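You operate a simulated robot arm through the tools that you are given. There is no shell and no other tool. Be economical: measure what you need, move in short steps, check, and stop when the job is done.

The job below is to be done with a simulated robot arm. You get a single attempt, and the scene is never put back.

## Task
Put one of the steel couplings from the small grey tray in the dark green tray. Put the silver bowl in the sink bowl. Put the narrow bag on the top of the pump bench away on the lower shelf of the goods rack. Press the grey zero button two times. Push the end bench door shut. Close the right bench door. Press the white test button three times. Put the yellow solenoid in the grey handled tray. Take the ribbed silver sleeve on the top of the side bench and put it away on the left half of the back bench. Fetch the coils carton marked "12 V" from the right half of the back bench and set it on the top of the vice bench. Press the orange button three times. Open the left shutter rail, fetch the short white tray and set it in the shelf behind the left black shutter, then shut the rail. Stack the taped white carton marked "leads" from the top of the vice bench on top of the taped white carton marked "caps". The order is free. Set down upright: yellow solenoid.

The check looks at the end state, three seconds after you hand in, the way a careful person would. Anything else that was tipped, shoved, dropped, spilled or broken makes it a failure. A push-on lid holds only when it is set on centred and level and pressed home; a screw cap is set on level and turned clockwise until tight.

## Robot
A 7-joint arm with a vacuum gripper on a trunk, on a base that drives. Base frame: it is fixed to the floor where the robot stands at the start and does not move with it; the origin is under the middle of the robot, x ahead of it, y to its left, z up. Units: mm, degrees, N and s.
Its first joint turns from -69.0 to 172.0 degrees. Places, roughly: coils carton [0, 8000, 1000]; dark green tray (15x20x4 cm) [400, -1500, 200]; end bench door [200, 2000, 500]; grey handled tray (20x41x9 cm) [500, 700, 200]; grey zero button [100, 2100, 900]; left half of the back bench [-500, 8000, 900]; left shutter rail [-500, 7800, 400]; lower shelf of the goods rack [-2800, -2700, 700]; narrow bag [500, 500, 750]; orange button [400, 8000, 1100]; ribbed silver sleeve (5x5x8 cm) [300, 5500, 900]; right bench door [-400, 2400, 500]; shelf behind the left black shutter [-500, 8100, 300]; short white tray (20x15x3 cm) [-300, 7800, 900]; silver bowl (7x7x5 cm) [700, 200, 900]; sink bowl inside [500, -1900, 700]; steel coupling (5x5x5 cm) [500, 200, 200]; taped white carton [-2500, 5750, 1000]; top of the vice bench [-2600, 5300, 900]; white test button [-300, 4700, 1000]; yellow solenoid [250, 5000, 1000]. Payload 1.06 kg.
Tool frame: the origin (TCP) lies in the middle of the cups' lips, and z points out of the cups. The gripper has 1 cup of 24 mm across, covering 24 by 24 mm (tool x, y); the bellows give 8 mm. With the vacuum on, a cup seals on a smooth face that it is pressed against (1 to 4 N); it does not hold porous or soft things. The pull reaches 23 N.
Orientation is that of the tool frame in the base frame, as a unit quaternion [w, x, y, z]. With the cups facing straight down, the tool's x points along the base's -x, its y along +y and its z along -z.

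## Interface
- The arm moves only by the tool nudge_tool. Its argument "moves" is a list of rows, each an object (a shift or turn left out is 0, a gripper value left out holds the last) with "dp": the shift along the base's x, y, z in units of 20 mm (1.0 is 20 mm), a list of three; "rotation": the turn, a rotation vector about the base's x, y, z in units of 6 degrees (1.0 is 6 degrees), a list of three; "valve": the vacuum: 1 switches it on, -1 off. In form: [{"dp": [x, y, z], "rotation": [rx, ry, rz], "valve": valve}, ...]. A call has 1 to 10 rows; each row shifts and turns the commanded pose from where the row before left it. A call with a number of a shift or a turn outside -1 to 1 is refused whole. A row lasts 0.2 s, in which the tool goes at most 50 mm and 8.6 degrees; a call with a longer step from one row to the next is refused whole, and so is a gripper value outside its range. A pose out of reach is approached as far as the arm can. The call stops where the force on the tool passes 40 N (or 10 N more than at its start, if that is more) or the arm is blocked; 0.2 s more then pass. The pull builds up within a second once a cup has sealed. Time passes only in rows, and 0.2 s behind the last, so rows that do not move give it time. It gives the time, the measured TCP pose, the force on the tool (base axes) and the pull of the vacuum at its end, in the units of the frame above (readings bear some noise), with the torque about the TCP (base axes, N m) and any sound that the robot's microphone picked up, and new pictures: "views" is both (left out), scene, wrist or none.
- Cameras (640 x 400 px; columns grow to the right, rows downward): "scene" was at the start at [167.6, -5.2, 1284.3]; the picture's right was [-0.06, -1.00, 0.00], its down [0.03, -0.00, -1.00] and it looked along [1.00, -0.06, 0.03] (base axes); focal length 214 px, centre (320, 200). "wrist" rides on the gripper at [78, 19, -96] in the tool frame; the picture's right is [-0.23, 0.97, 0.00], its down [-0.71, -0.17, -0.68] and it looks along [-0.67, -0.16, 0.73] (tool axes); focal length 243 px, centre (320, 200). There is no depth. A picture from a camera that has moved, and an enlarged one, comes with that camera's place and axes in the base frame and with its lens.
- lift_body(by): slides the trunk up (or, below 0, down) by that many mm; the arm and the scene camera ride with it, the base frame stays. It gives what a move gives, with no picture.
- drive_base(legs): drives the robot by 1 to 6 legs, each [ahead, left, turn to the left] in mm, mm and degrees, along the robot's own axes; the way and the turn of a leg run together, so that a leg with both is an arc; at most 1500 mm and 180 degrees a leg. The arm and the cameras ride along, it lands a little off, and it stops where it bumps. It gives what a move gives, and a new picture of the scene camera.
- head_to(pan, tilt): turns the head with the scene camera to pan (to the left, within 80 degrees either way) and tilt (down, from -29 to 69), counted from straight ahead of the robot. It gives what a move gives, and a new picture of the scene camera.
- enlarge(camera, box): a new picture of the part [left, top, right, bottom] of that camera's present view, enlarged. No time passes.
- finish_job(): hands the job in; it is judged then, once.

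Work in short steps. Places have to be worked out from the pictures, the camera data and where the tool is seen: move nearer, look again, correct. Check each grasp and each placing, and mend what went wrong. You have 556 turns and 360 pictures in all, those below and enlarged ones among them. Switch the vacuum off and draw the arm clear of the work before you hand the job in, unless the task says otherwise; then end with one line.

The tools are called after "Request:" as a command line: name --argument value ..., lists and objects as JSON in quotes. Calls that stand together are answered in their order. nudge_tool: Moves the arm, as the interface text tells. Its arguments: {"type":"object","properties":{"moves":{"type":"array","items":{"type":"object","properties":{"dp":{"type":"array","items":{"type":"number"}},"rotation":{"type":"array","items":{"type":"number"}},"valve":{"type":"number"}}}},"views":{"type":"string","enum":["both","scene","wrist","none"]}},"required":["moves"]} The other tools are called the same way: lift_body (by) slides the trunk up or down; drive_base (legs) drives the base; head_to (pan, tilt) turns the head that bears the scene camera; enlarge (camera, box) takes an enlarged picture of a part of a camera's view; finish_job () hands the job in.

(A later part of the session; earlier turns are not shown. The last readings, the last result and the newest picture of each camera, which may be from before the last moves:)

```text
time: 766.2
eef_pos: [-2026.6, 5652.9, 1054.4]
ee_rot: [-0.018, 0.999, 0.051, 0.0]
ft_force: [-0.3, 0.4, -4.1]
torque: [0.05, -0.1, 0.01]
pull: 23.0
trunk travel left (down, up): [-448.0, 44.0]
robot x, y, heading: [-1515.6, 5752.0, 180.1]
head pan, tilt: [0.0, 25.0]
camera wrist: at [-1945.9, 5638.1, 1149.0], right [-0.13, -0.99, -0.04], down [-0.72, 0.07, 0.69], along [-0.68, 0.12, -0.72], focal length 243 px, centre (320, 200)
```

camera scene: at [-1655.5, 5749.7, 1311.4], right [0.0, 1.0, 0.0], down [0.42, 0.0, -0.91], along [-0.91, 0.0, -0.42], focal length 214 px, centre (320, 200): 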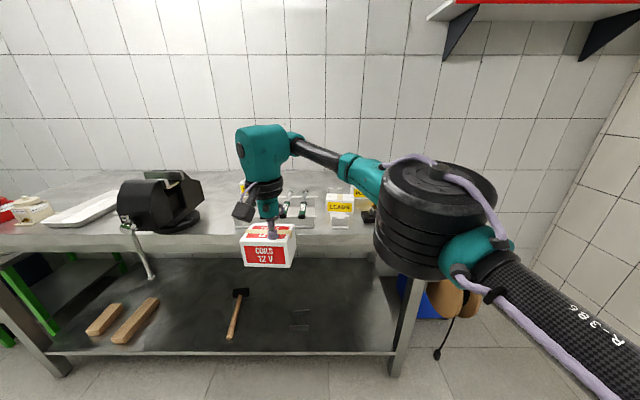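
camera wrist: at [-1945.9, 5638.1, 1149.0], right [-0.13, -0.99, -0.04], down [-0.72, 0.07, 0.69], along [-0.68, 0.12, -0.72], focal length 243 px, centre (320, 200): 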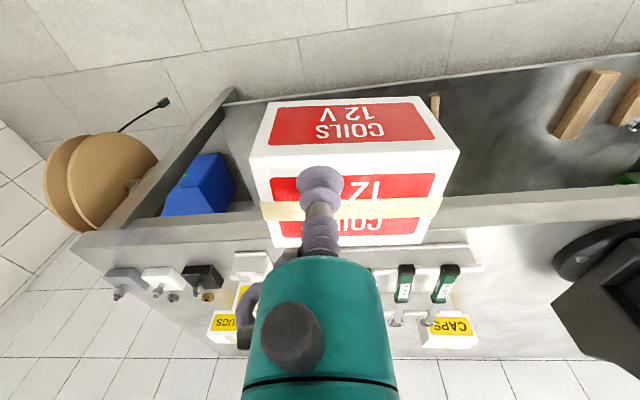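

There is room in front, between vice and tool rack: I will put the carton with its centre at about (-2340, 5325). I drive left 312, then ahead 200 and check.

Request:
drive_base --legs '[[0, 315, 0], [200, 0, 0]]'

Request:
nudge_tool --moves '[{}]' --views "wrist"

```text
time: 770.7
eef_pos: [-2227.8, 5346.7, 1054.6]
ee_rot: [-0.019, 0.998, 0.053, 0.001]
ft_force: [-0.6, -0.4, -5.2]
torque: [0.1, -0.09, -0.04]
pull: 22.7
trunk travel left (down, up): [-448.0, 44.0]
robot x, y, heading: [-1716.3, 5442.7, -179.9]
head pan, tilt: [0.0, 25.0]
camera scene: at [-1857.3, 5444.2, 1311.3], right [0.0, 1.0, 0.0], down [0.42, 0.0, -0.91], along [-0.91, 0.0, -0.42], focal length 214 px, centre (320, 200)
```

scene: 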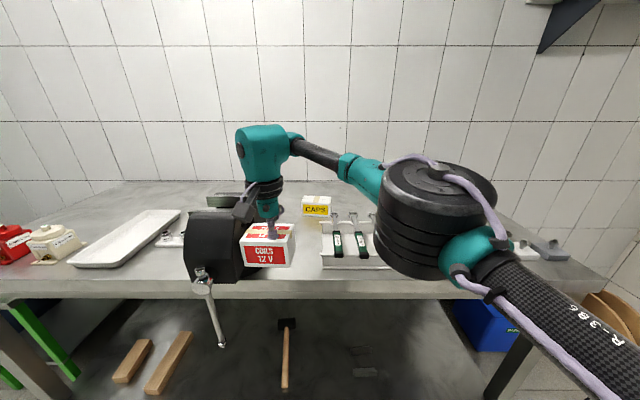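

```text
time: 771.1
eef_pos: [-2226.7, 5346.0, 1054.1]
ee_rot: [-0.018, 0.998, 0.054, 0.001]
ft_force: [0.0, -0.3, -4.2]
torque: [0.06, -0.1, 0.02]
pull: 22.4
trunk travel left (down, up): [-448.0, 44.0]
robot x, y, heading: [-1718.2, 5445.4, -180.0]
head pan, tilt: [0.0, 25.0]
camera wrist: at [-2147.1, 5332.0, 1148.9], right [-0.13, -0.99, -0.04], down [-0.72, 0.07, 0.69], along [-0.68, 0.12, -0.72], focal length 243 px, centre (320, 200)
```

wrist: 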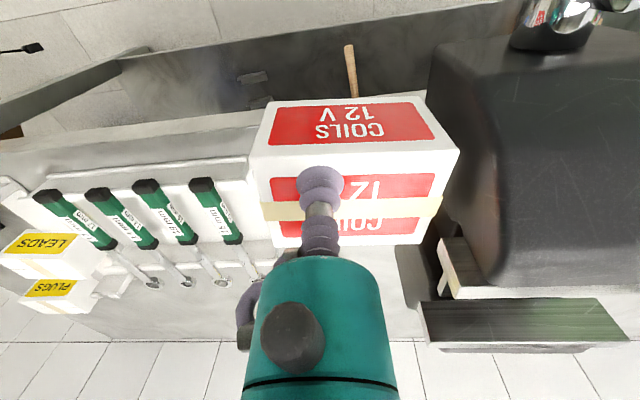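

There is 185 mm between vice and rack. I drive 97 ahead and 16 right, then lower.

Request:
drive_base --legs '[[100, -16, 0]]'

Request:
nudge_tool --moves '[{"dp": [0, 0, -1]}, {"dp": [0, 0, -1]}, {"dp": [0, 0, -1]}]' --views "both"

```text
time: 772.3
eef_pos: [-2327.8, 5361.5, 1053.8]
ee_rot: [-0.018, 0.998, 0.053, 0.0]
ft_force: [-0.4, 0.3, -3.6]
torque: [0.07, -0.13, 0.0]
pull: 23.3
trunk travel left (down, up): [-448.0, 44.0]
robot x, y, heading: [-1818.3, 5463.8, -179.9]
head pan, tilt: [0.0, 25.0]
camera scene: at [-1958.3, 5459.8, 1311.3], right [0.0, 1.0, 0.0], down [0.42, 0.0, -0.91], along [-0.91, 0.0, -0.42], focal length 214 px, centre (320, 200)
```

scene: 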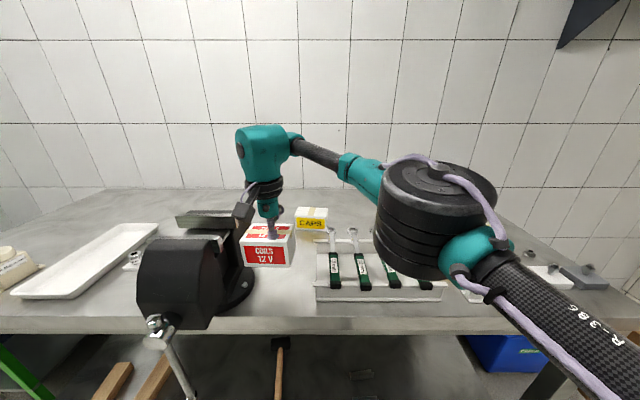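

```text
time: 773.1
eef_pos: [-2327.0, 5363.1, 993.4]
ee_rot: [-0.018, 0.998, 0.054, 0.0]
ft_force: [0.2, -0.6, -5.3]
torque: [0.06, -0.08, -0.01]
pull: 22.9
trunk travel left (down, up): [-448.0, 44.0]
robot x, y, heading: [-1818.9, 5459.8, -180.0]
head pan, tilt: [0.0, 25.0]
camera scene: at [-1957.5, 5459.7, 1311.4], right [0.0, 1.0, 0.0], down [0.42, 0.0, -0.91], along [-0.91, 0.0, -0.42], focal length 214 px, centre (320, 200)
camera wrist: at [-2247.8, 5348.8, 1087.7], right [-0.13, -0.99, -0.04], down [-0.72, 0.07, 0.69], along [-0.68, 0.12, -0.72], focal length 243 px, centre (320, 200)
```

scene: 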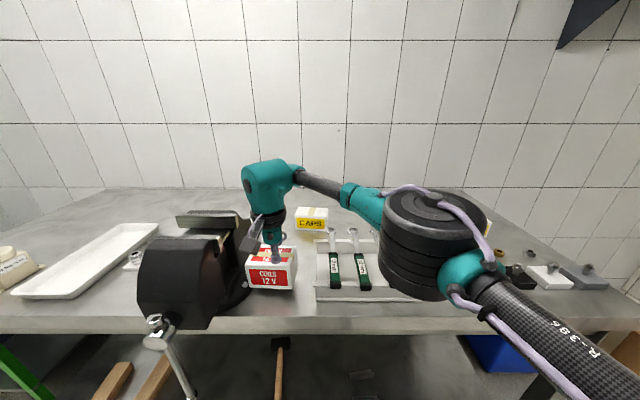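
wrist: 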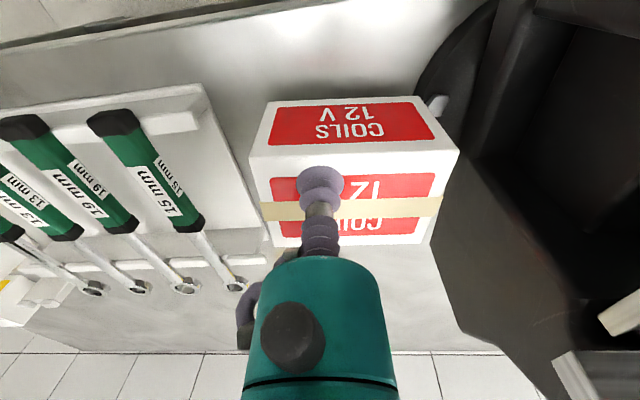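

Clearances look fine; I shift 8 mm away from the vice and lower.

Request:
nudge_tool --moves '[{"dp": [0, 0.4, -1]}, {"dp": [0, 0, -0.7]}, {"dp": [0, 0, -0.3]}, {}]' --views "none"

Request:
nudge_tool --moves '[{"dp": [0, 0, -0.25]}, {}]' --views "none"

```text
time: 774.1
eef_pos: [-2328.2, 5371.4, 957.2]
ee_rot: [-0.018, 0.999, 0.05, -0.003]
ft_force: [-8.7, 4.7, 28.7]
torque: [-0.27, -0.11, -0.2]
pull: 22.9
trunk travel left (down, up): [-448.0, 44.0]
robot x, y, heading: [-1820.0, 5463.4, -179.9]
head pan, tilt: [0.0, 25.0]
```

```text
time: 774.4
eef_pos: [-2328.5, 5371.1, 956.5]
ee_rot: [-0.016, 0.999, 0.051, -0.004]
ft_force: [0.4, 5.8, 20.0]
torque: [-0.24, -0.07, 0.12]
pull: 23.2
trunk travel left (down, up): [-448.0, 44.0]
robot x, y, heading: [-1820.7, 5457.3, -179.8]
head pan, tilt: [0.0, 25.0]
stopped in row 1: the force on the tool passed its limit at 44 N (the readings are from after the stop); the commanded pose is now the measured one
```

Contact at z≈957. I look before releasing.

Request:
nudge_tool --moves '[{"dp": [0, 0, 0.15]}]' --views "both"

```text
time: 774.8
eef_pos: [-2328.9, 5370.6, 957.0]
ee_rot: [-0.016, 0.999, 0.051, -0.004]
ft_force: [3.0, 4.3, 11.9]
torque: [-0.23, -0.03, -0.16]
pull: 22.9
trunk travel left (down, up): [-448.0, 44.0]
robot x, y, heading: [-1819.0, 5459.7, -179.9]
head pan, tilt: [0.0, 25.0]
camera scene: at [-1955.9, 5460.4, 1311.4], right [0.0, 1.0, 0.0], down [0.42, 0.0, -0.91], along [-0.91, 0.0, -0.42], focal length 214 px, centre (320, 200)
camera wrist: at [-2248.7, 5356.7, 1051.8], right [-0.13, -0.99, -0.03], down [-0.72, 0.07, 0.69], along [-0.68, 0.11, -0.72], focal length 243 px, centre (320, 200)
```

scene: 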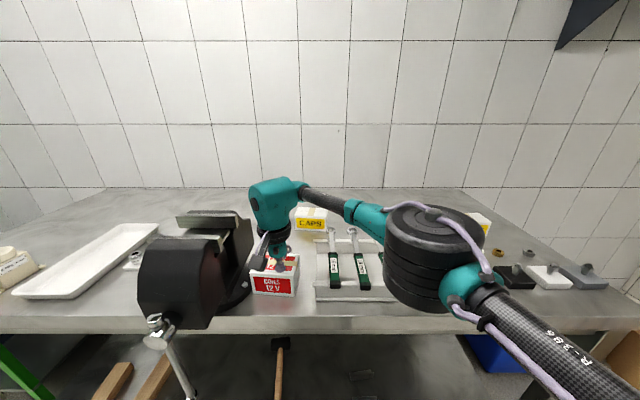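
wrist: 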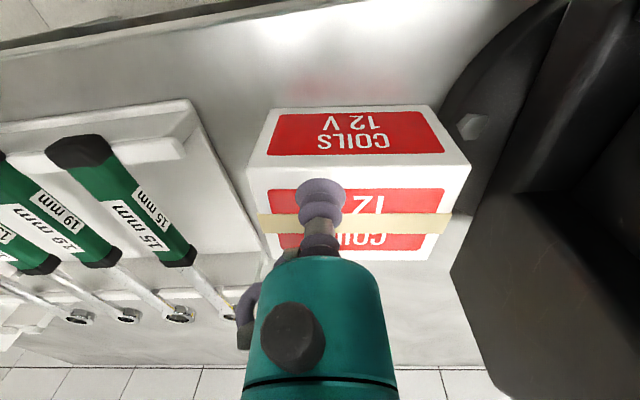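

It rests on free bench between vice and rack. I release and lift.

Request:
nudge_tool --moves '[{"valve": -1}, {}, {}, {}, {"dp": [0, 0, 0.4]}, {"dp": [0, 0, 1]}, {"dp": [0, 0, 1]}, {"dp": [0, 0, 1]}]' --views "wrist"

```text
time: 776.6
eef_pos: [-2329.5, 5371.1, 1026.3]
ee_rot: [-0.016, 0.998, 0.052, -0.001]
ft_force: [0.3, -1.1, 1.0]
torque: [-0.02, 0.0, 0.04]
pull: 0.0
trunk travel left (down, up): [-448.0, 44.0]
robot x, y, heading: [-1818.1, 5461.3, -179.6]
head pan, tilt: [0.0, 25.0]
camera wrist: at [-2249.2, 5357.6, 1120.2], right [-0.13, -0.99, -0.03], down [-0.72, 0.07, 0.69], along [-0.68, 0.11, -0.72], focal length 243 px, centre (320, 200)
```

wrist: 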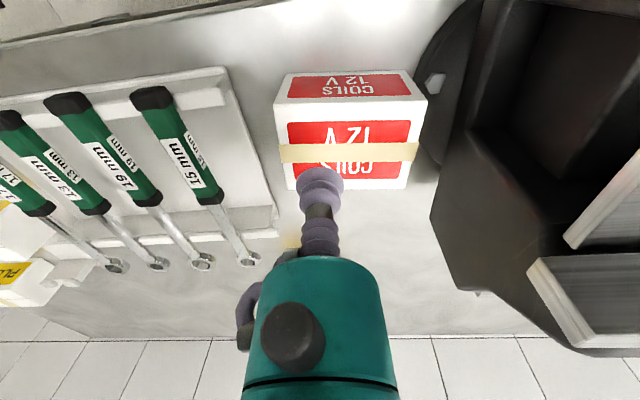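

Carton placed. Next LEADS (≈(-2402, 5825)) onto CAPS (≈(-2600, 5430)). I raise, back off, and move right to LEADS.

Request:
nudge_tool --moves '[{"dp": [0, 0, 1]}, {"dp": [0, 0, 1]}, {"dp": [0, 0, 1]}]' --views "none"

Request:
drive_base --legs '[[-60, 0, 0], [0, -460, 0]]'

Request:
nudge_tool --moves '[{}]' --views "wrist"

```text
time: 777.4
eef_pos: [-2328.1, 5369.5, 1087.0]
ee_rot: [-0.017, 0.998, 0.053, -0.003]
ft_force: [0.8, 0.0, -0.5]
torque: [0.03, 0.01, 0.01]
pull: 0.1
trunk travel left (down, up): [-448.0, 44.0]
robot x, y, heading: [-1819.4, 5461.2, -179.9]
head pan, tilt: [0.0, 25.0]
```

```text
time: 782.5
eef_pos: [-2271.6, 5823.0, 1085.9]
ee_rot: [-0.016, 0.998, 0.054, -0.002]
ft_force: [-0.3, -0.2, 0.5]
torque: [0.01, -0.01, 0.02]
pull: 0.0
trunk travel left (down, up): [-448.0, 44.0]
robot x, y, heading: [-1766.8, 5916.3, -179.6]
head pan, tilt: [0.0, 25.0]
camera scene: at [-1900.5, 5917.2, 1311.5], right [-0.01, 1.0, 0.0], down [0.42, 0.0, -0.91], along [-0.91, -0.01, -0.42], focal length 214 px, centre (320, 200)
```

scene: 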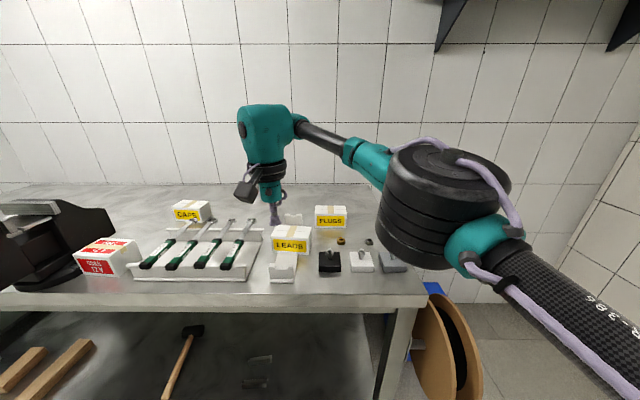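

```text
time: 782.9
eef_pos: [-2273.0, 5824.7, 1086.1]
ee_rot: [-0.017, 0.998, 0.055, -0.002]
ft_force: [0.4, 0.2, 0.2]
torque: [0.02, 0.0, 0.01]
pull: 0.1
trunk travel left (down, up): [-448.0, 44.0]
robot x, y, heading: [-1765.2, 5918.6, -179.7]
head pan, tilt: [0.0, 25.0]
camera wrist: at [-2191.9, 5810.9, 1180.7], right [-0.13, -0.99, -0.03], down [-0.72, 0.07, 0.69], along [-0.68, 0.11, -0.72], focal length 243 px, centre (320, 200)
```

wrist: 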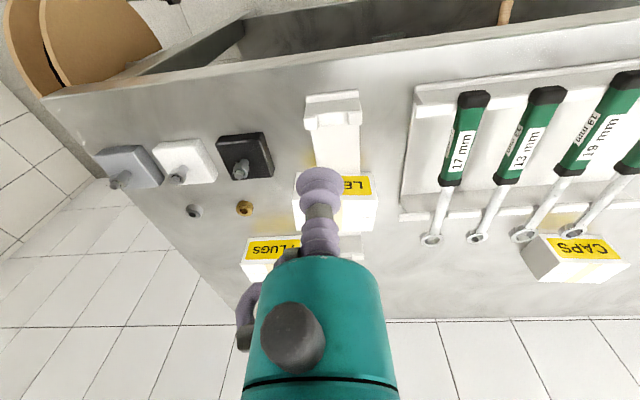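

LEADS top is at (-2436, 5828, 957) on a white cradle. I drive 160 ahead and look.

Request:
drive_base --legs '[[160, 0, -0.3]]'

Request:
nudge_tool --moves '[{"dp": [0, 0, -1]}, {"dp": [0, 0, -1]}]' --views "wrist"

```text
time: 784.4
eef_pos: [-2431.9, 5826.5, 1084.8]
ee_rot: [-0.017, 0.999, 0.051, -0.003]
ft_force: [-0.1, -0.9, -0.1]
torque: [-0.03, -0.03, 0.04]
pull: 0.1
trunk travel left (down, up): [-448.0, 44.0]
robot x, y, heading: [-1920.4, 5917.0, -179.9]
head pan, tilt: [0.0, 25.0]
camera scene: at [-2060.6, 5917.3, 1311.4], right [0.0, 1.0, 0.0], down [0.42, 0.0, -0.91], along [-0.91, 0.0, -0.42], focal length 214 px, centre (320, 200)
```

scene: 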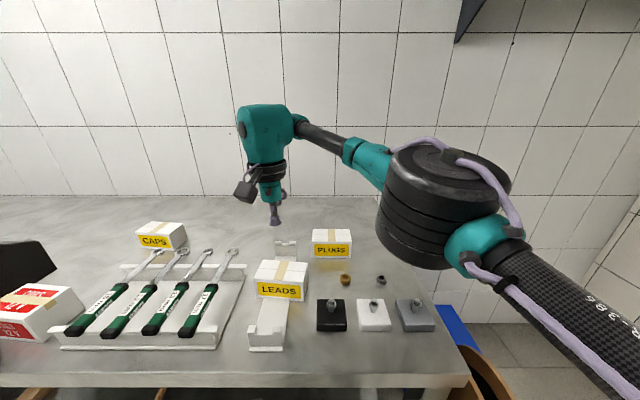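

```text
time: 785.0
eef_pos: [-2432.9, 5828.5, 1047.4]
ee_rot: [-0.016, 0.999, 0.051, -0.003]
ft_force: [-0.3, -1.2, -0.4]
torque: [0.01, -0.02, 0.02]
pull: 0.1
trunk travel left (down, up): [-448.0, 44.0]
robot x, y, heading: [-1917.3, 5922.0, -179.7]
head pan, tilt: [0.0, 25.0]
camera wrist: at [-2352.0, 5814.6, 1142.3], right [-0.13, -0.99, -0.03], down [-0.72, 0.08, 0.69], along [-0.68, 0.12, -0.72], focal length 243 px, centre (320, 200)
```

wrist: 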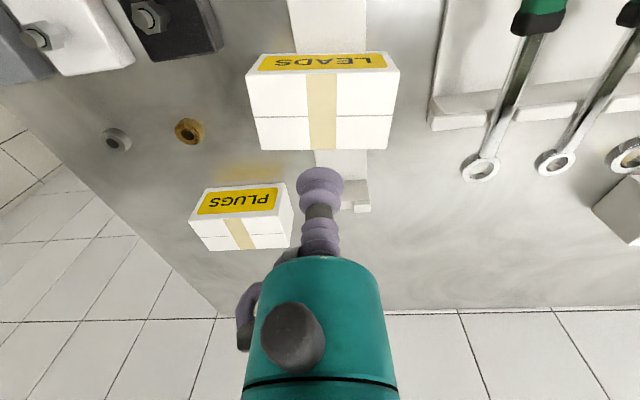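

The cup is right above the centre of LEADS (tape there). I try the centre for balance: lower with the vacuum on.

Request:
nudge_tool --moves '[{"dp": [0, 0, -1], "valve": 1}, {"dp": [0, 0, -1]}, {"dp": [0, 0, -1]}, {"dp": [0, 0, -0.6]}, {"dp": [0, 0, -0.4]}, {}]' --views "none"

```text
time: 786.4
eef_pos: [-2429.6, 5826.5, 967.0]
ee_rot: [-0.017, 0.999, 0.051, -0.003]
ft_force: [0.4, -0.2, 0.3]
torque: [-0.03, -0.04, 0.03]
pull: 0.1
trunk travel left (down, up): [-448.0, 44.0]
robot x, y, heading: [-1921.2, 5917.6, -179.9]
head pan, tilt: [0.0, 25.0]
```

Request:
nudge_tool --moves '[{"dp": [0, 0, -0.3]}, {"dp": [0, 0, -0.3]}, {}, {}]' --views "none"

```text
time: 787.4
eef_pos: [-2431.7, 5827.6, 956.7]
ee_rot: [-0.017, 0.999, 0.05, -0.003]
ft_force: [-3.2, 2.7, 18.7]
torque: [-0.17, -0.06, -0.07]
pull: 23.0
trunk travel left (down, up): [-448.0, 44.0]
robot x, y, heading: [-1923.2, 5917.3, -179.8]
head pan, tilt: [0.0, 25.0]
```

Sealed. I lift LEADS straight up.

Request:
nudge_tool --moves '[{"dp": [0, 0, 0.5]}, {"dp": [0, 0, 1]}, {"dp": [0, 0, 1]}, {"dp": [0, 0, 1]}, {"dp": [0, 0, 1]}, {"dp": [0, 0, 1]}, {"dp": [0, 0, 1]}]' --views "both"

```text
time: 789.0
eef_pos: [-2430.2, 5827.7, 1086.3]
ee_rot: [-0.016, 0.999, 0.051, -0.003]
ft_force: [-0.6, 0.1, -0.6]
torque: [-0.04, -0.02, 0.0]
pull: 22.4
trunk travel left (down, up): [-448.0, 44.0]
robot x, y, heading: [-1923.0, 5916.9, -179.8]
head pan, tilt: [0.0, 25.0]
camera scene: at [-2059.7, 5917.2, 1311.5], right [0.0, 1.0, 0.0], down [0.42, 0.0, -0.91], along [-0.91, 0.0, -0.42], focal length 214 px, centre (320, 200)
camera wrist: at [-2350.6, 5814.0, 1180.4], right [-0.13, -0.99, -0.03], down [-0.72, 0.07, 0.69], along [-0.68, 0.12, -0.72], focal length 243 px, centre (320, 200)
```

scene: 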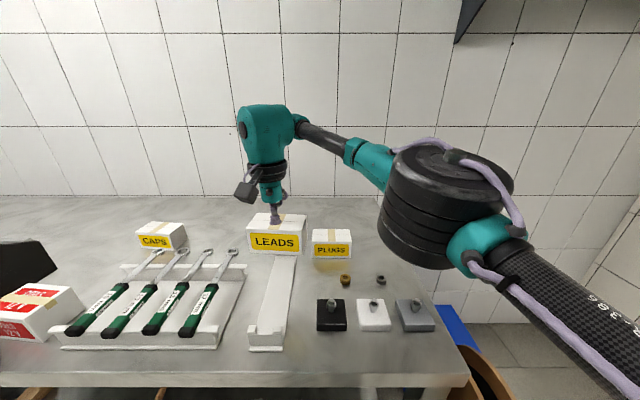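
wrist: 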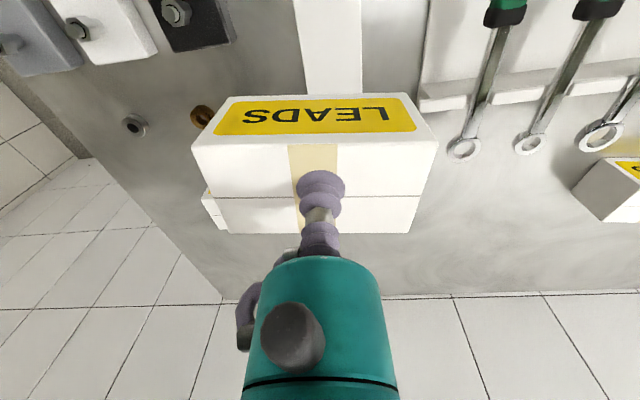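

LEADS is light and held well. I drive left to bring it in line with CAPS, then approach.

Request:
drive_base --legs '[[0, 400, 0], [100, 0, 0]]'

Request:
nudge_tool --moves '[{}]' --views "wrist"

```text
time: 793.8
eef_pos: [-2528.1, 5426.7, 1084.9]
ee_rot: [-0.017, 0.998, 0.053, -0.001]
ft_force: [-0.3, 0.0, -1.3]
torque: [0.0, 0.0, 0.0]
pull: 22.7
trunk travel left (down, up): [-448.0, 44.0]
robot x, y, heading: [-2020.9, 5517.8, -179.8]
head pan, tilt: [0.0, 25.0]
camera scene: at [-2158.7, 5517.2, 1311.3], right [0.0, 1.0, 0.0], down [0.42, 0.0, -0.91], along [-0.91, 0.0, -0.42], focal length 214 px, centre (320, 200)
```

scene: 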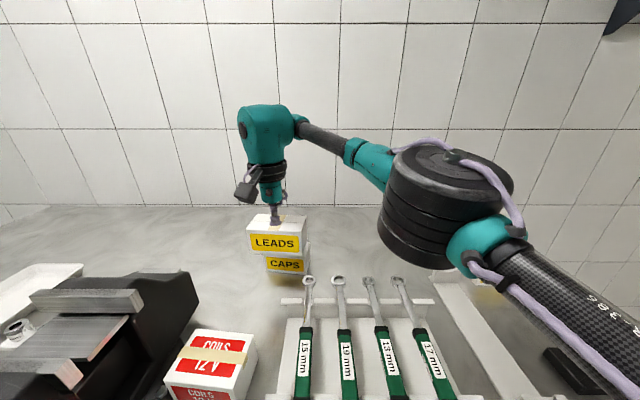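

```text
time: 794.1
eef_pos: [-2528.9, 5426.5, 1085.2]
ee_rot: [-0.016, 0.998, 0.053, -0.002]
ft_force: [-0.1, -0.4, -1.5]
torque: [-0.01, 0.0, 0.0]
pull: 22.9
trunk travel left (down, up): [-448.0, 44.0]
robot x, y, heading: [-2019.7, 5515.9, -179.8]
head pan, tilt: [0.0, 25.0]
camera wrist: at [-2448.4, 5413.0, 1179.9], right [-0.13, -0.99, -0.03], down [-0.72, 0.07, 0.69], along [-0.68, 0.11, -0.72], focal length 243 px, centre (320, 200)
```

wrist: 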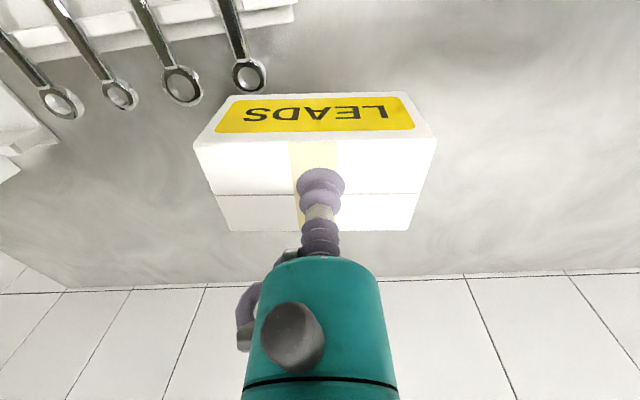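

CAPS sits below and ~120 mm further in (centre ≈ (-2650, 5430)). I try to drive 60 mm nearer.

Request:
drive_base --legs '[[50, 0, 0]]'

```text
time: 795.1
eef_pos: [-2579.1, 5427.8, 1086.4]
ee_rot: [-0.017, 0.999, 0.052, -0.002]
ft_force: [0.0, -0.3, -0.4]
torque: [-0.03, -0.01, 0.02]
pull: 22.7
trunk travel left (down, up): [-448.0, 44.0]
robot x, y, heading: [-2069.1, 5514.6, -180.0]
head pan, tilt: [0.0, 25.0]
camera scene: at [-2209.4, 5517.3, 1311.3], right [0.0, 1.0, 0.0], down [0.42, 0.0, -0.91], along [-0.91, 0.0, -0.42], focal length 214 px, centre (320, 200)
```

scene: 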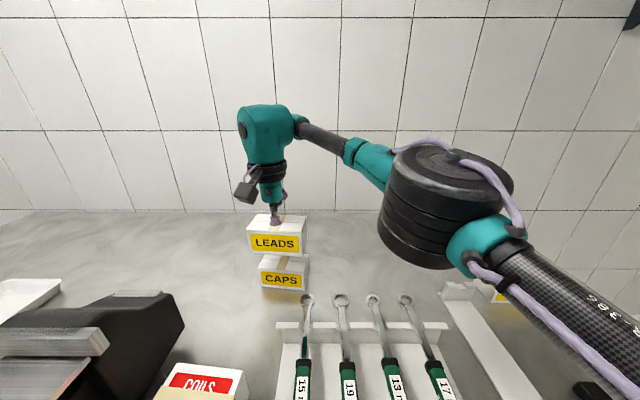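

No bump yet. I drive 40 mm nearer still.

Request:
drive_base --legs '[[40, 0, 0]]'

Request:
enlarge --camera "scene" --box '[200, 180, 380, 310]'

```text
time: 796.0
eef_pos: [-2620.2, 5426.8, 1084.6]
ee_rot: [-0.017, 0.998, 0.053, -0.002]
ft_force: [-0.5, 0.4, -1.5]
torque: [-0.04, -0.01, -0.01]
pull: 23.0
trunk travel left (down, up): [-448.0, 44.0]
robot x, y, heading: [-2107.2, 5519.6, -180.0]
head pan, tilt: [0.0, 25.0]
camera scene: at [-2249.1, 5517.1, 1311.3], right [0.0, 1.0, 0.0], down [0.42, 0.0, -0.91], along [-0.91, 0.0, -0.42], focal length 214 px, centre (320, 200)
```

scene: 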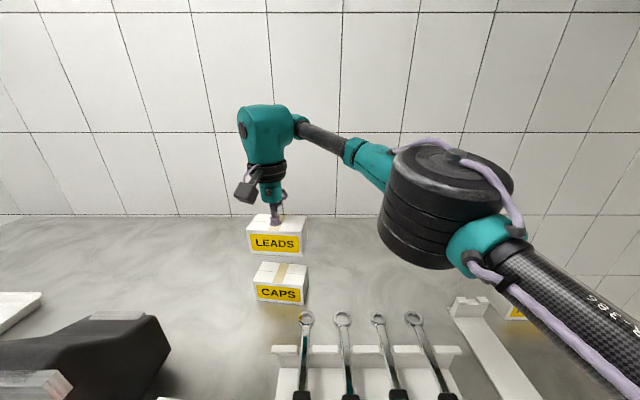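

```text
3.08 times, centred on (290, 245) of scene
camera zoom: at [-2249.1, 5517.1, 1311.3], right [0.0, 1.0, 0.0], down [0.42, 0.0, -0.91], along [-0.91, 0.0, -0.42], focal length 660 px, centre (412, 62)
```

zoom: 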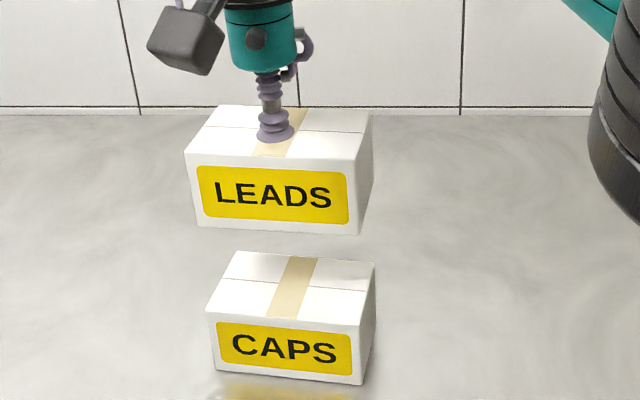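

Still free; CAPS' top centre is at about (-2649, 5420, 930). I extend the arm 29 mm and lower towards z≈1000.

Request:
nudge_tool --moves '[{"dp": [-0.7, -0.15, -1]}, {"dp": [-0.75, -0.15, -1]}, {"dp": [0, 0, -1]}, {"dp": [0, 0, -0.7]}]' --views "scene"

Request:
enlarge --camera "scene" --box '[200, 180, 380, 310]'

```text
time: 797.0
eef_pos: [-2649.3, 5424.3, 1015.3]
ee_rot: [-0.017, 0.999, 0.051, -0.005]
ft_force: [-5.9, 3.3, 18.9]
torque: [-0.13, -0.11, 0.01]
pull: 22.9
trunk travel left (down, up): [-448.0, 44.0]
robot x, y, heading: [-2110.8, 5520.0, -179.9]
head pan, tilt: [0.0, 25.0]
camera scene: at [-2246.7, 5517.8, 1312.1], right [0.0, 1.0, 0.0], down [0.42, 0.0, -0.91], along [-0.91, 0.0, -0.42], focal length 214 px, centre (320, 200)
```

scene: 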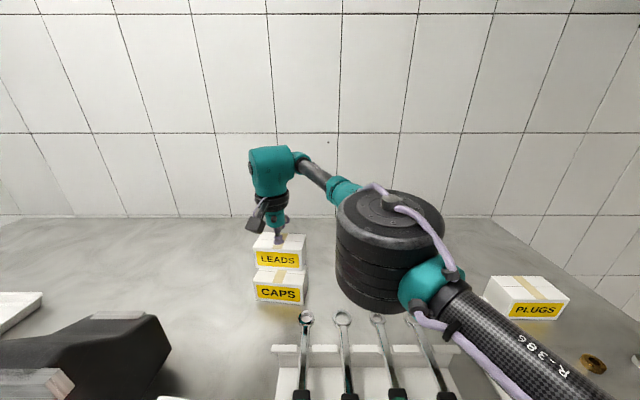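

```text
3.08 times, centred on (290, 245) of scene
camera zoom: at [-2246.7, 5517.8, 1312.1], right [0.0, 1.0, 0.0], down [0.42, 0.0, -0.91], along [-0.91, 0.0, -0.42], focal length 660 px, centre (412, 62)
```

zoom: 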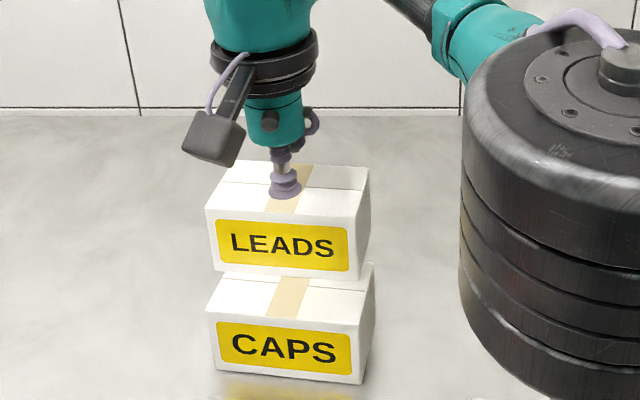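

CAPS is taller than thought (top ≈ 960) and LEADS sits ~35 mm too far back. I lift, shift +35 mm in x, and check.

Request:
nudge_tool --moves '[{"dp": [0, 0, 0.8]}, {"dp": [0.9, 0.1, 0.3]}, {"dp": [0.85, 0.1, 0]}, {"dp": [0, 0, -0.4]}]' --views "scene"

Request:
enlarge --camera "scene" --box '[200, 180, 380, 310]'

```text
time: 798.0
eef_pos: [-2612.2, 5425.8, 1023.5]
ee_rot: [-0.016, 0.999, 0.051, -0.002]
ft_force: [-0.7, 0.6, -1.2]
torque: [-0.02, 0.01, 0.0]
pull: 23.1
trunk travel left (down, up): [-448.0, 44.0]
robot x, y, heading: [-2111.3, 5516.2, -179.7]
head pan, tilt: [0.0, 25.0]
camera scene: at [-2248.0, 5517.1, 1311.4], right [0.0, 1.0, 0.0], down [0.42, 0.0, -0.91], along [-0.91, 0.0, -0.42], focal length 214 px, centre (320, 200)
```

scene: 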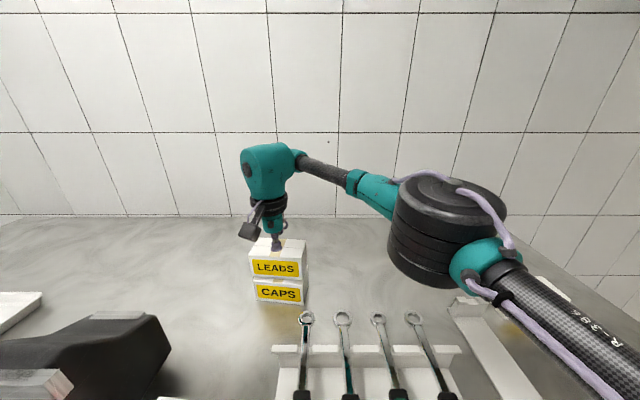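

```text
3.08 times, centred on (290, 245) of scene
camera zoom: at [-2248.0, 5517.1, 1311.4], right [0.0, 1.0, 0.0], down [0.42, 0.0, -0.91], along [-0.91, 0.0, -0.42], focal length 660 px, centre (412, 62)
```

zoom: 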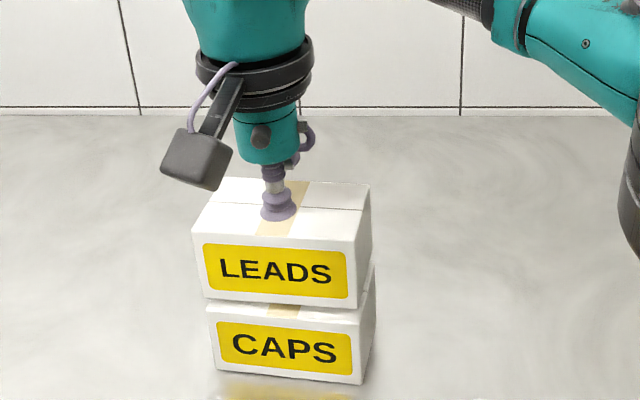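

Now well aligned. I shift 3 mm in y and lower onto CAPS.

Request:
nudge_tool --moves '[{"dp": [0, 0.15, -0.25]}, {"dp": [0, 0, -0.2]}, {"dp": [0, 0, -0.1]}, {}]' --views "scene"

Request:
enlarge --camera "scene" --box '[200, 180, 380, 310]'

```text
time: 799.0
eef_pos: [-2612.7, 5428.3, 1015.0]
ee_rot: [-0.017, 0.998, 0.053, -0.004]
ft_force: [-2.4, 1.2, 11.4]
torque: [-0.14, -0.04, -0.01]
pull: 23.1
trunk travel left (down, up): [-448.0, 44.0]
robot x, y, heading: [-2109.4, 5516.8, -179.7]
head pan, tilt: [0.0, 25.0]
camera scene: at [-2246.9, 5517.5, 1311.8], right [0.0, 1.0, 0.0], down [0.42, 0.0, -0.91], along [-0.91, 0.0, -0.42], focal length 214 px, centre (320, 200)
```

scene: 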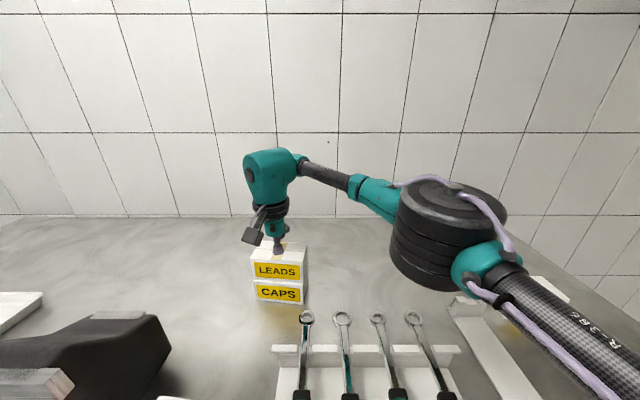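

```text
3.08 times, centred on (290, 245) of scene
camera zoom: at [-2246.9, 5517.5, 1311.8], right [0.0, 1.0, 0.0], down [0.42, 0.0, -0.91], along [-0.91, 0.0, -0.42], focal length 660 px, centre (412, 62)
```

zoom: 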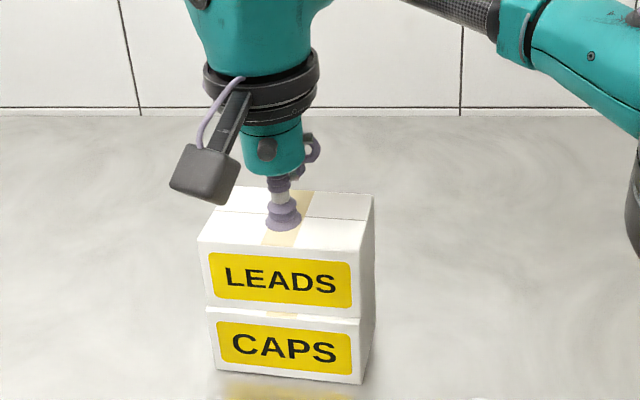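

Stacked squarely. I release and lift.

Request:
nudge_tool --moves '[{"dp": [0, 0, 0.1]}, {"valve": -1}, {}, {}, {}, {"dp": [0, 0, 0.4]}, {"dp": [0, 0, 1]}, {"dp": [0, 0, 1]}, {"dp": [0, 0, 1]}]' --views "scene"

Request:
enlarge --camera "scene" --box '[160, 180, 380, 330]'

```text
time: 801.0
eef_pos: [-2612.3, 5424.8, 1085.0]
ee_rot: [-0.017, 0.998, 0.053, -0.003]
ft_force: [-0.2, -0.1, 0.1]
torque: [-0.01, -0.01, 0.01]
pull: 0.1
trunk travel left (down, up): [-448.0, 44.0]
robot x, y, heading: [-2110.9, 5515.6, -179.9]
head pan, tilt: [0.0, 25.0]
camera scene: at [-2247.6, 5517.1, 1311.5], right [0.0, 1.0, 0.0], down [0.42, 0.0, -0.91], along [-0.91, 0.0, -0.42], focal length 214 px, centre (320, 200)
```

scene: 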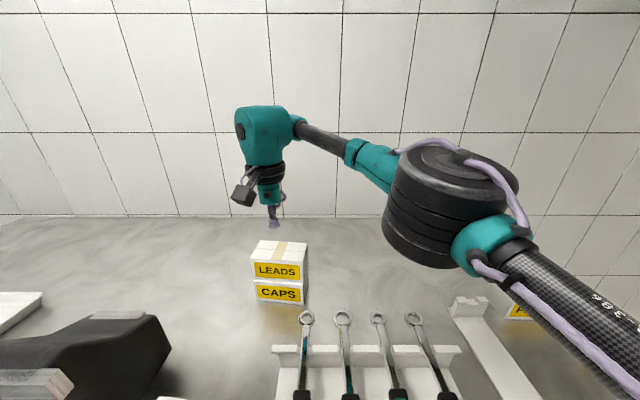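

```text
2.67 times, centred on (270, 255) of scene
camera zoom: at [-2247.6, 5517.1, 1311.5], right [0.0, 1.0, 0.0], down [0.42, 0.0, -0.91], along [-0.91, 0.0, -0.42], focal length 572 px, centre (453, 53)
```

zoom: 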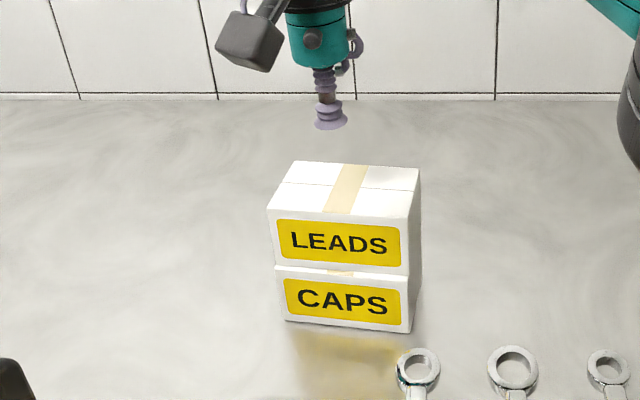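

The stack is neat. Last object: the yellow solenoid. I back out and drive to the side bench with heading -50°.

Request:
drive_base --legs '[[-600, 0, 0], [0, 0, 130], [684, 927, 0]]'

Request:
head_to --pan 10 --tilt 35

Request:
nudge_tool --moves '[{}]' --views "wrist"

```text
time: 818.0
eef_pos: [31.5, 5261.4, 1084.7]
ee_rot: [-0.004, 0.379, 0.925, -0.017]
ft_force: [0.0, 0.4, 0.2]
torque: [-0.03, 0.01, -0.01]
pull: 0.1
trunk travel left (down, up): [-448.0, 44.0]
robot x, y, heading: [-361.9, 5591.8, -50.3]
head pan, tilt: [0.0, 25.0]
camera scene: at [-271.6, 5484.8, 1311.5], right [-0.77, -0.64, 0.0], down [-0.27, 0.33, -0.91], along [0.58, -0.7, -0.42], focal length 214 px, centre (320, 200)
```

scene: 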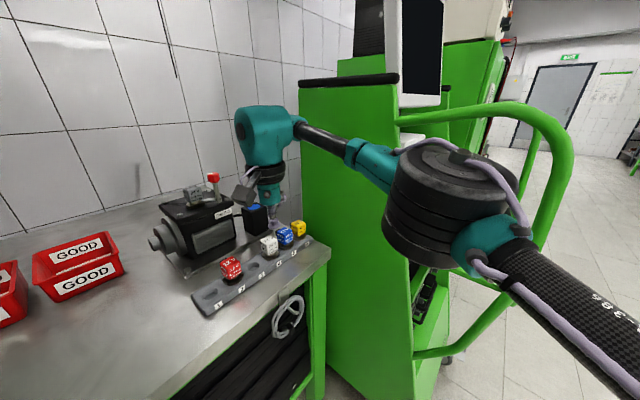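

```text
time: 818.7
eef_pos: [30.7, 5260.8, 1083.5]
ee_rot: [-0.004, 0.38, 0.925, -0.015]
ft_force: [0.1, 0.2, -0.4]
torque: [-0.01, -0.04, -0.02]
pull: 0.0
trunk travel left (down, up): [-448.0, 44.0]
robot x, y, heading: [-362.3, 5590.0, -50.5]
head pan, tilt: [10.0, 35.0]
camera scene: at [-263.4, 5498.7, 1295.8], right [-0.65, -0.76, 0.0], down [-0.44, 0.37, -0.82], along [0.62, -0.53, -0.57], focal length 214 px, centre (320, 200)
```

scene: 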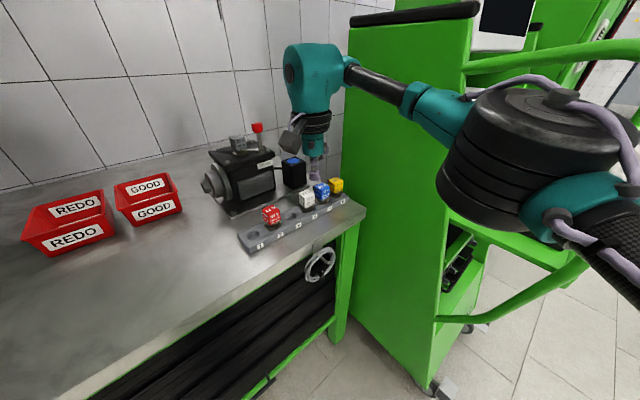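

```text
time: 819.1
eef_pos: [30.1, 5260.9, 1085.0]
ee_rot: [-0.005, 0.38, 0.925, -0.016]
ft_force: [0.2, 0.1, -1.0]
torque: [0.02, 0.0, 0.02]
pull: 0.1
trunk travel left (down, up): [-448.0, 44.0]
robot x, y, heading: [-361.1, 5591.9, -50.8]
head pan, tilt: [10.0, 35.0]
camera wrist: at [-9.7, 5332.3, 1179.0], right [0.85, 0.53, -0.03], down [0.4, -0.6, 0.69], along [0.35, -0.6, -0.72], focal length 243 px, centre (320, 200)
```

wrist: 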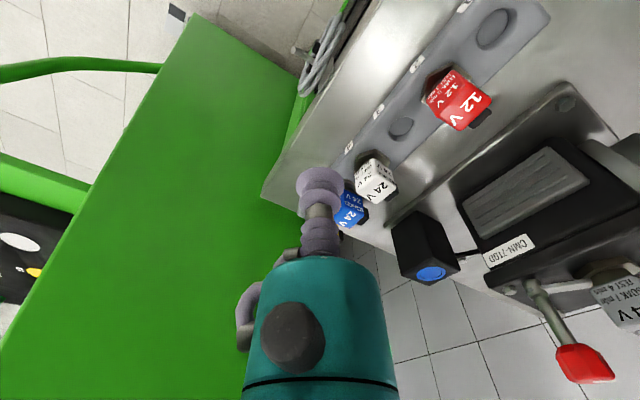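

The yellow one is hidden behind the tool. I shift left 60 mm and ahead 60 mm to see it.

Request:
drive_base --legs '[[70, 70, 0]]'

Request:
nudge_tool --moves '[{}]' --views "wrist"

```text
time: 820.4
eef_pos: [128.8, 5251.2, 1084.7]
ee_rot: [-0.005, 0.379, 0.925, -0.017]
ft_force: [0.5, 0.3, -0.1]
torque: [0.01, 0.0, -0.03]
pull: 0.1
trunk travel left (down, up): [-448.0, 44.0]
robot x, y, heading: [-262.6, 5580.6, -50.3]
head pan, tilt: [10.0, 35.0]
camera scene: at [-165.0, 5488.8, 1295.7], right [-0.65, -0.76, 0.0], down [-0.44, 0.37, -0.82], along [0.62, -0.53, -0.57], focal length 214 px, centre (320, 200)
```

scene: 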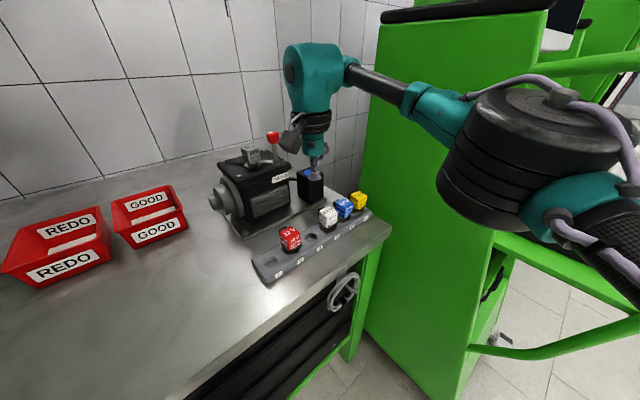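

```text
time: 820.8
eef_pos: [129.6, 5252.4, 1084.5]
ee_rot: [-0.005, 0.379, 0.925, -0.017]
ft_force: [0.0, 0.0, 0.9]
torque: [0.0, 0.01, 0.0]
pull: 0.1
trunk travel left (down, up): [-448.0, 44.0]
robot x, y, heading: [-256.7, 5582.2, -50.5]
head pan, tilt: [10.0, 35.0]
camera wrist: at [88.3, 5322.6, 1178.9], right [0.85, 0.53, -0.03], down [0.4, -0.6, 0.69], along [0.35, -0.6, -0.72], focal length 243 px, centre (320, 200)
```

wrist: 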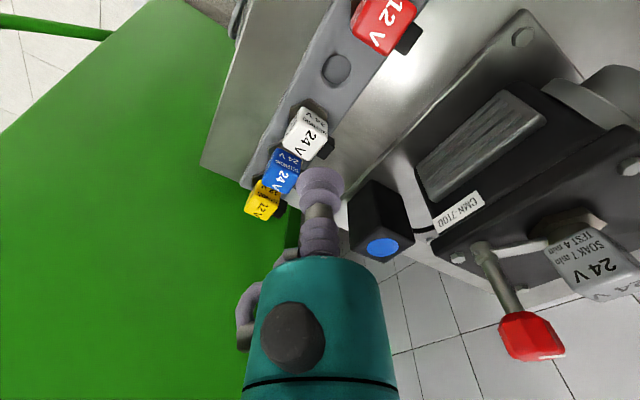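

Yellow's top is at about (140, 5080, 958). I drive 135 ahead and 100 right to stand over it.

Request:
drive_base --legs '[[130, -96, 0]]'

Request:
nudge_tool --moves '[{"dp": [0, 0, -1]}]' --views "wrist"

```text
time: 822.3
eef_pos: [137.5, 5090.8, 1083.9]
ee_rot: [-0.005, 0.378, 0.926, -0.016]
ft_force: [-0.6, -1.2, -0.5]
torque: [0.02, -0.01, 0.02]
pull: 0.0
trunk travel left (down, up): [-448.0, 44.0]
robot x, y, heading: [-255.8, 5421.0, -50.5]
head pan, tilt: [10.0, 35.0]
camera scene: at [-158.4, 5327.3, 1295.7], right [-0.65, -0.76, 0.0], down [-0.44, 0.37, -0.82], along [0.62, -0.53, -0.57], focal length 214 px, centre (320, 200)
```

scene: 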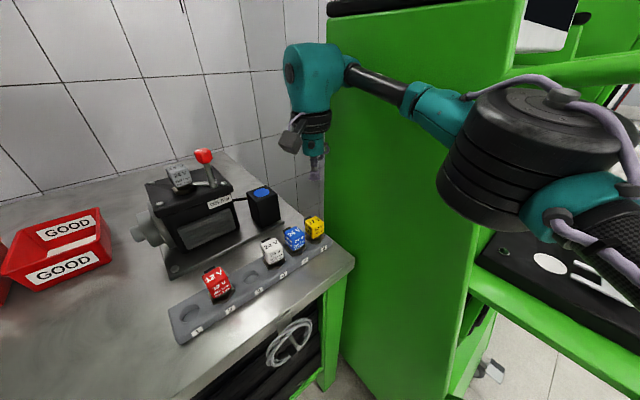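

```text
time: 822.7
eef_pos: [137.0, 5089.8, 1064.3]
ee_rot: [-0.005, 0.379, 0.925, -0.015]
ft_force: [-0.7, -0.3, -0.3]
torque: [0.03, 0.0, 0.02]
pull: 0.0
trunk travel left (down, up): [-448.0, 44.0]
robot x, y, heading: [-257.3, 5421.2, -50.3]
head pan, tilt: [10.0, 35.0]
camera wrist: at [95.8, 5161.5, 1158.3], right [0.85, 0.53, -0.03], down [0.4, -0.6, 0.69], along [0.35, -0.6, -0.72], focal length 243 px, centre (320, 200)
```

wrist: 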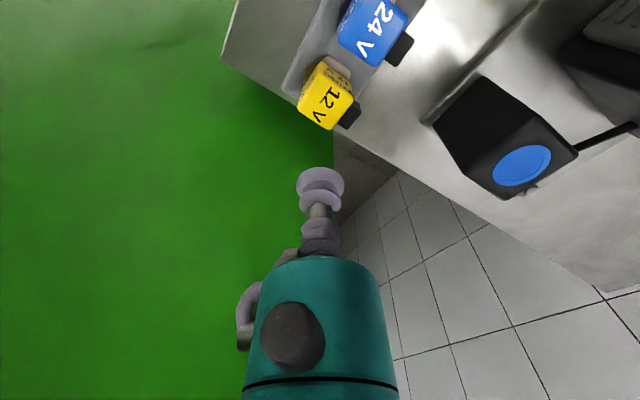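

The cup is right over the yellow solenoid. I zoom to see its top face.

Request:
enlarge --camera "wrist" --box '[260, 40, 400, 160]'

```text
3.33 times, centred on (330, 100) of wrist
camera zoom: at [95.8, 5161.5, 1158.3], right [0.85, 0.53, -0.03], down [0.4, -0.6, 0.69], along [0.35, -0.6, -0.72], focal length 809 px, centre (287, 533)
```

zoom: 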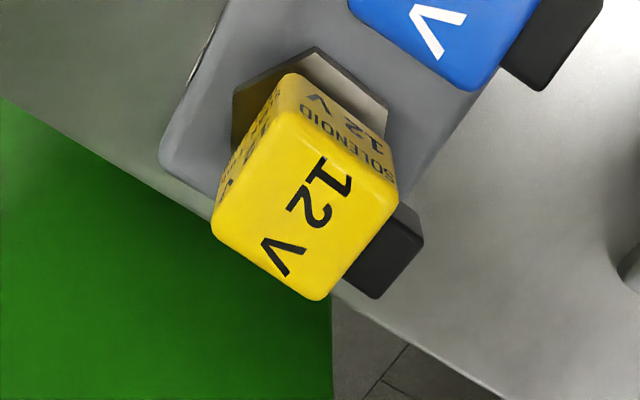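

Top face ~36 mm, flat, centred at (137, 5093). I lower onto it with the vacuum on.

Request:
nudge_tool --moves '[{"dp": [0, 0.15, -1], "valve": 1}, {"dp": [0, 0, -1]}, {"dp": [0, 0, -1]}, {"dp": [0, 0, -0.5]}]' --views "wrist"

```text
time: 823.7
eef_pos: [136.4, 5094.0, 992.8]
ee_rot: [-0.005, 0.379, 0.925, -0.016]
ft_force: [-0.5, 0.0, 0.2]
torque: [0.01, 0.03, 0.05]
pull: 0.2
trunk travel left (down, up): [-448.0, 44.0]
robot x, y, heading: [-255.1, 5420.7, -50.3]
head pan, tilt: [10.0, 35.0]
camera wrist: at [95.7, 5164.0, 1087.5], right [0.85, 0.53, -0.03], down [0.4, -0.6, 0.69], along [0.35, -0.6, -0.72], focal length 243 px, centre (320, 200)
```

wrist: 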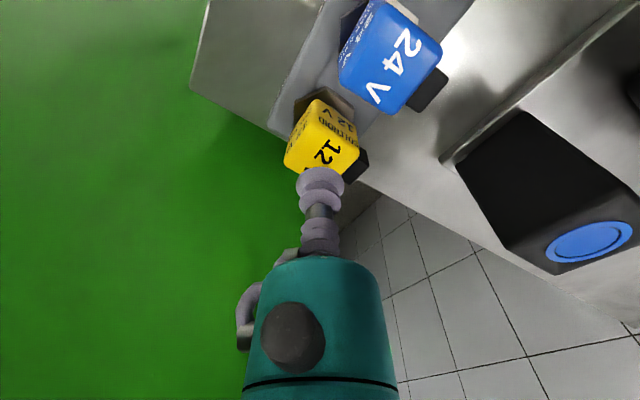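

Request:
nudge_tool --moves '[{"dp": [0, 0, -0.6]}, {"dp": [0, 0, -0.4]}, {"dp": [0, 0, -0.3]}, {}, {}]' --views "none"

```text
time: 824.9
eef_pos: [135.8, 5094.5, 967.4]
ee_rot: [-0.004, 0.379, 0.925, -0.016]
ft_force: [4.1, -6.4, 20.6]
torque: [0.2, -0.12, -0.06]
pull: 23.0
trunk travel left (down, up): [-448.0, 44.0]
robot x, y, heading: [-255.2, 5418.4, -50.7]
head pan, tilt: [10.0, 35.0]
```

Sealed (23 N). I lift it straight out of the rack.

Request:
nudge_tool --moves '[{"dp": [0, 0, 0.4]}, {"dp": [0, 0, 0.6]}, {"dp": [0, 0, 1]}, {"dp": [0, 0, 1]}, {"dp": [0, 0, 1]}, {"dp": [0, 0, 1]}, {"dp": [0, 0, 1]}]' --views "both"

```text
time: 826.5
eef_pos: [137.7, 5094.3, 1090.2]
ee_rot: [-0.006, 0.379, 0.925, -0.016]
ft_force: [-0.3, -0.9, -2.5]
torque: [-0.01, -0.03, 0.0]
pull: 22.7
trunk travel left (down, up): [-448.0, 44.0]
robot x, y, heading: [-257.4, 5421.7, -50.4]
head pan, tilt: [10.0, 35.0]
camera scene: at [-158.3, 5328.1, 1295.7], right [-0.65, -0.76, 0.0], down [-0.44, 0.37, -0.82], along [0.62, -0.53, -0.57], focal length 214 px, centre (320, 200)
camera wrist: at [96.2, 5165.0, 1184.3], right [0.85, 0.53, -0.03], down [0.4, -0.6, 0.69], along [0.35, -0.6, -0.72], focal length 243 px, centre (320, 200)
```

scene: 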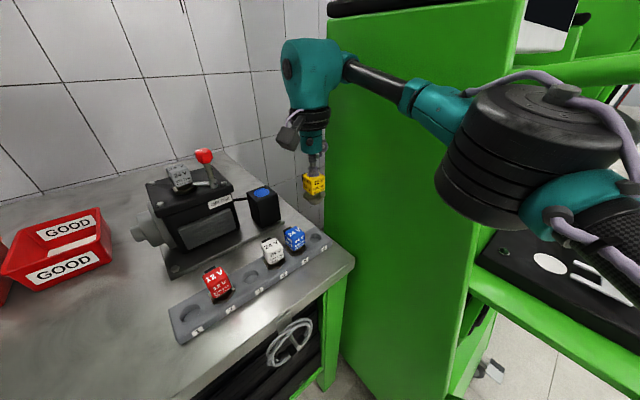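
wrist: 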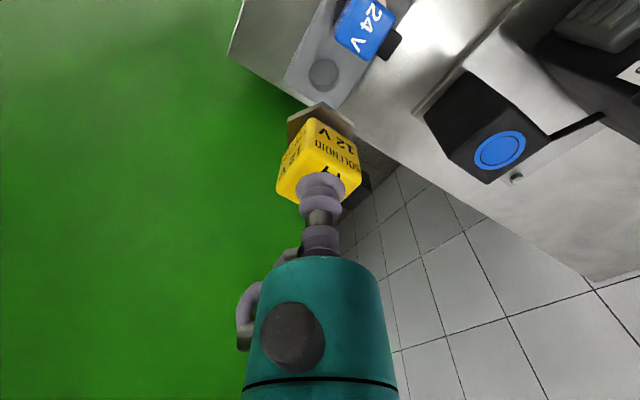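

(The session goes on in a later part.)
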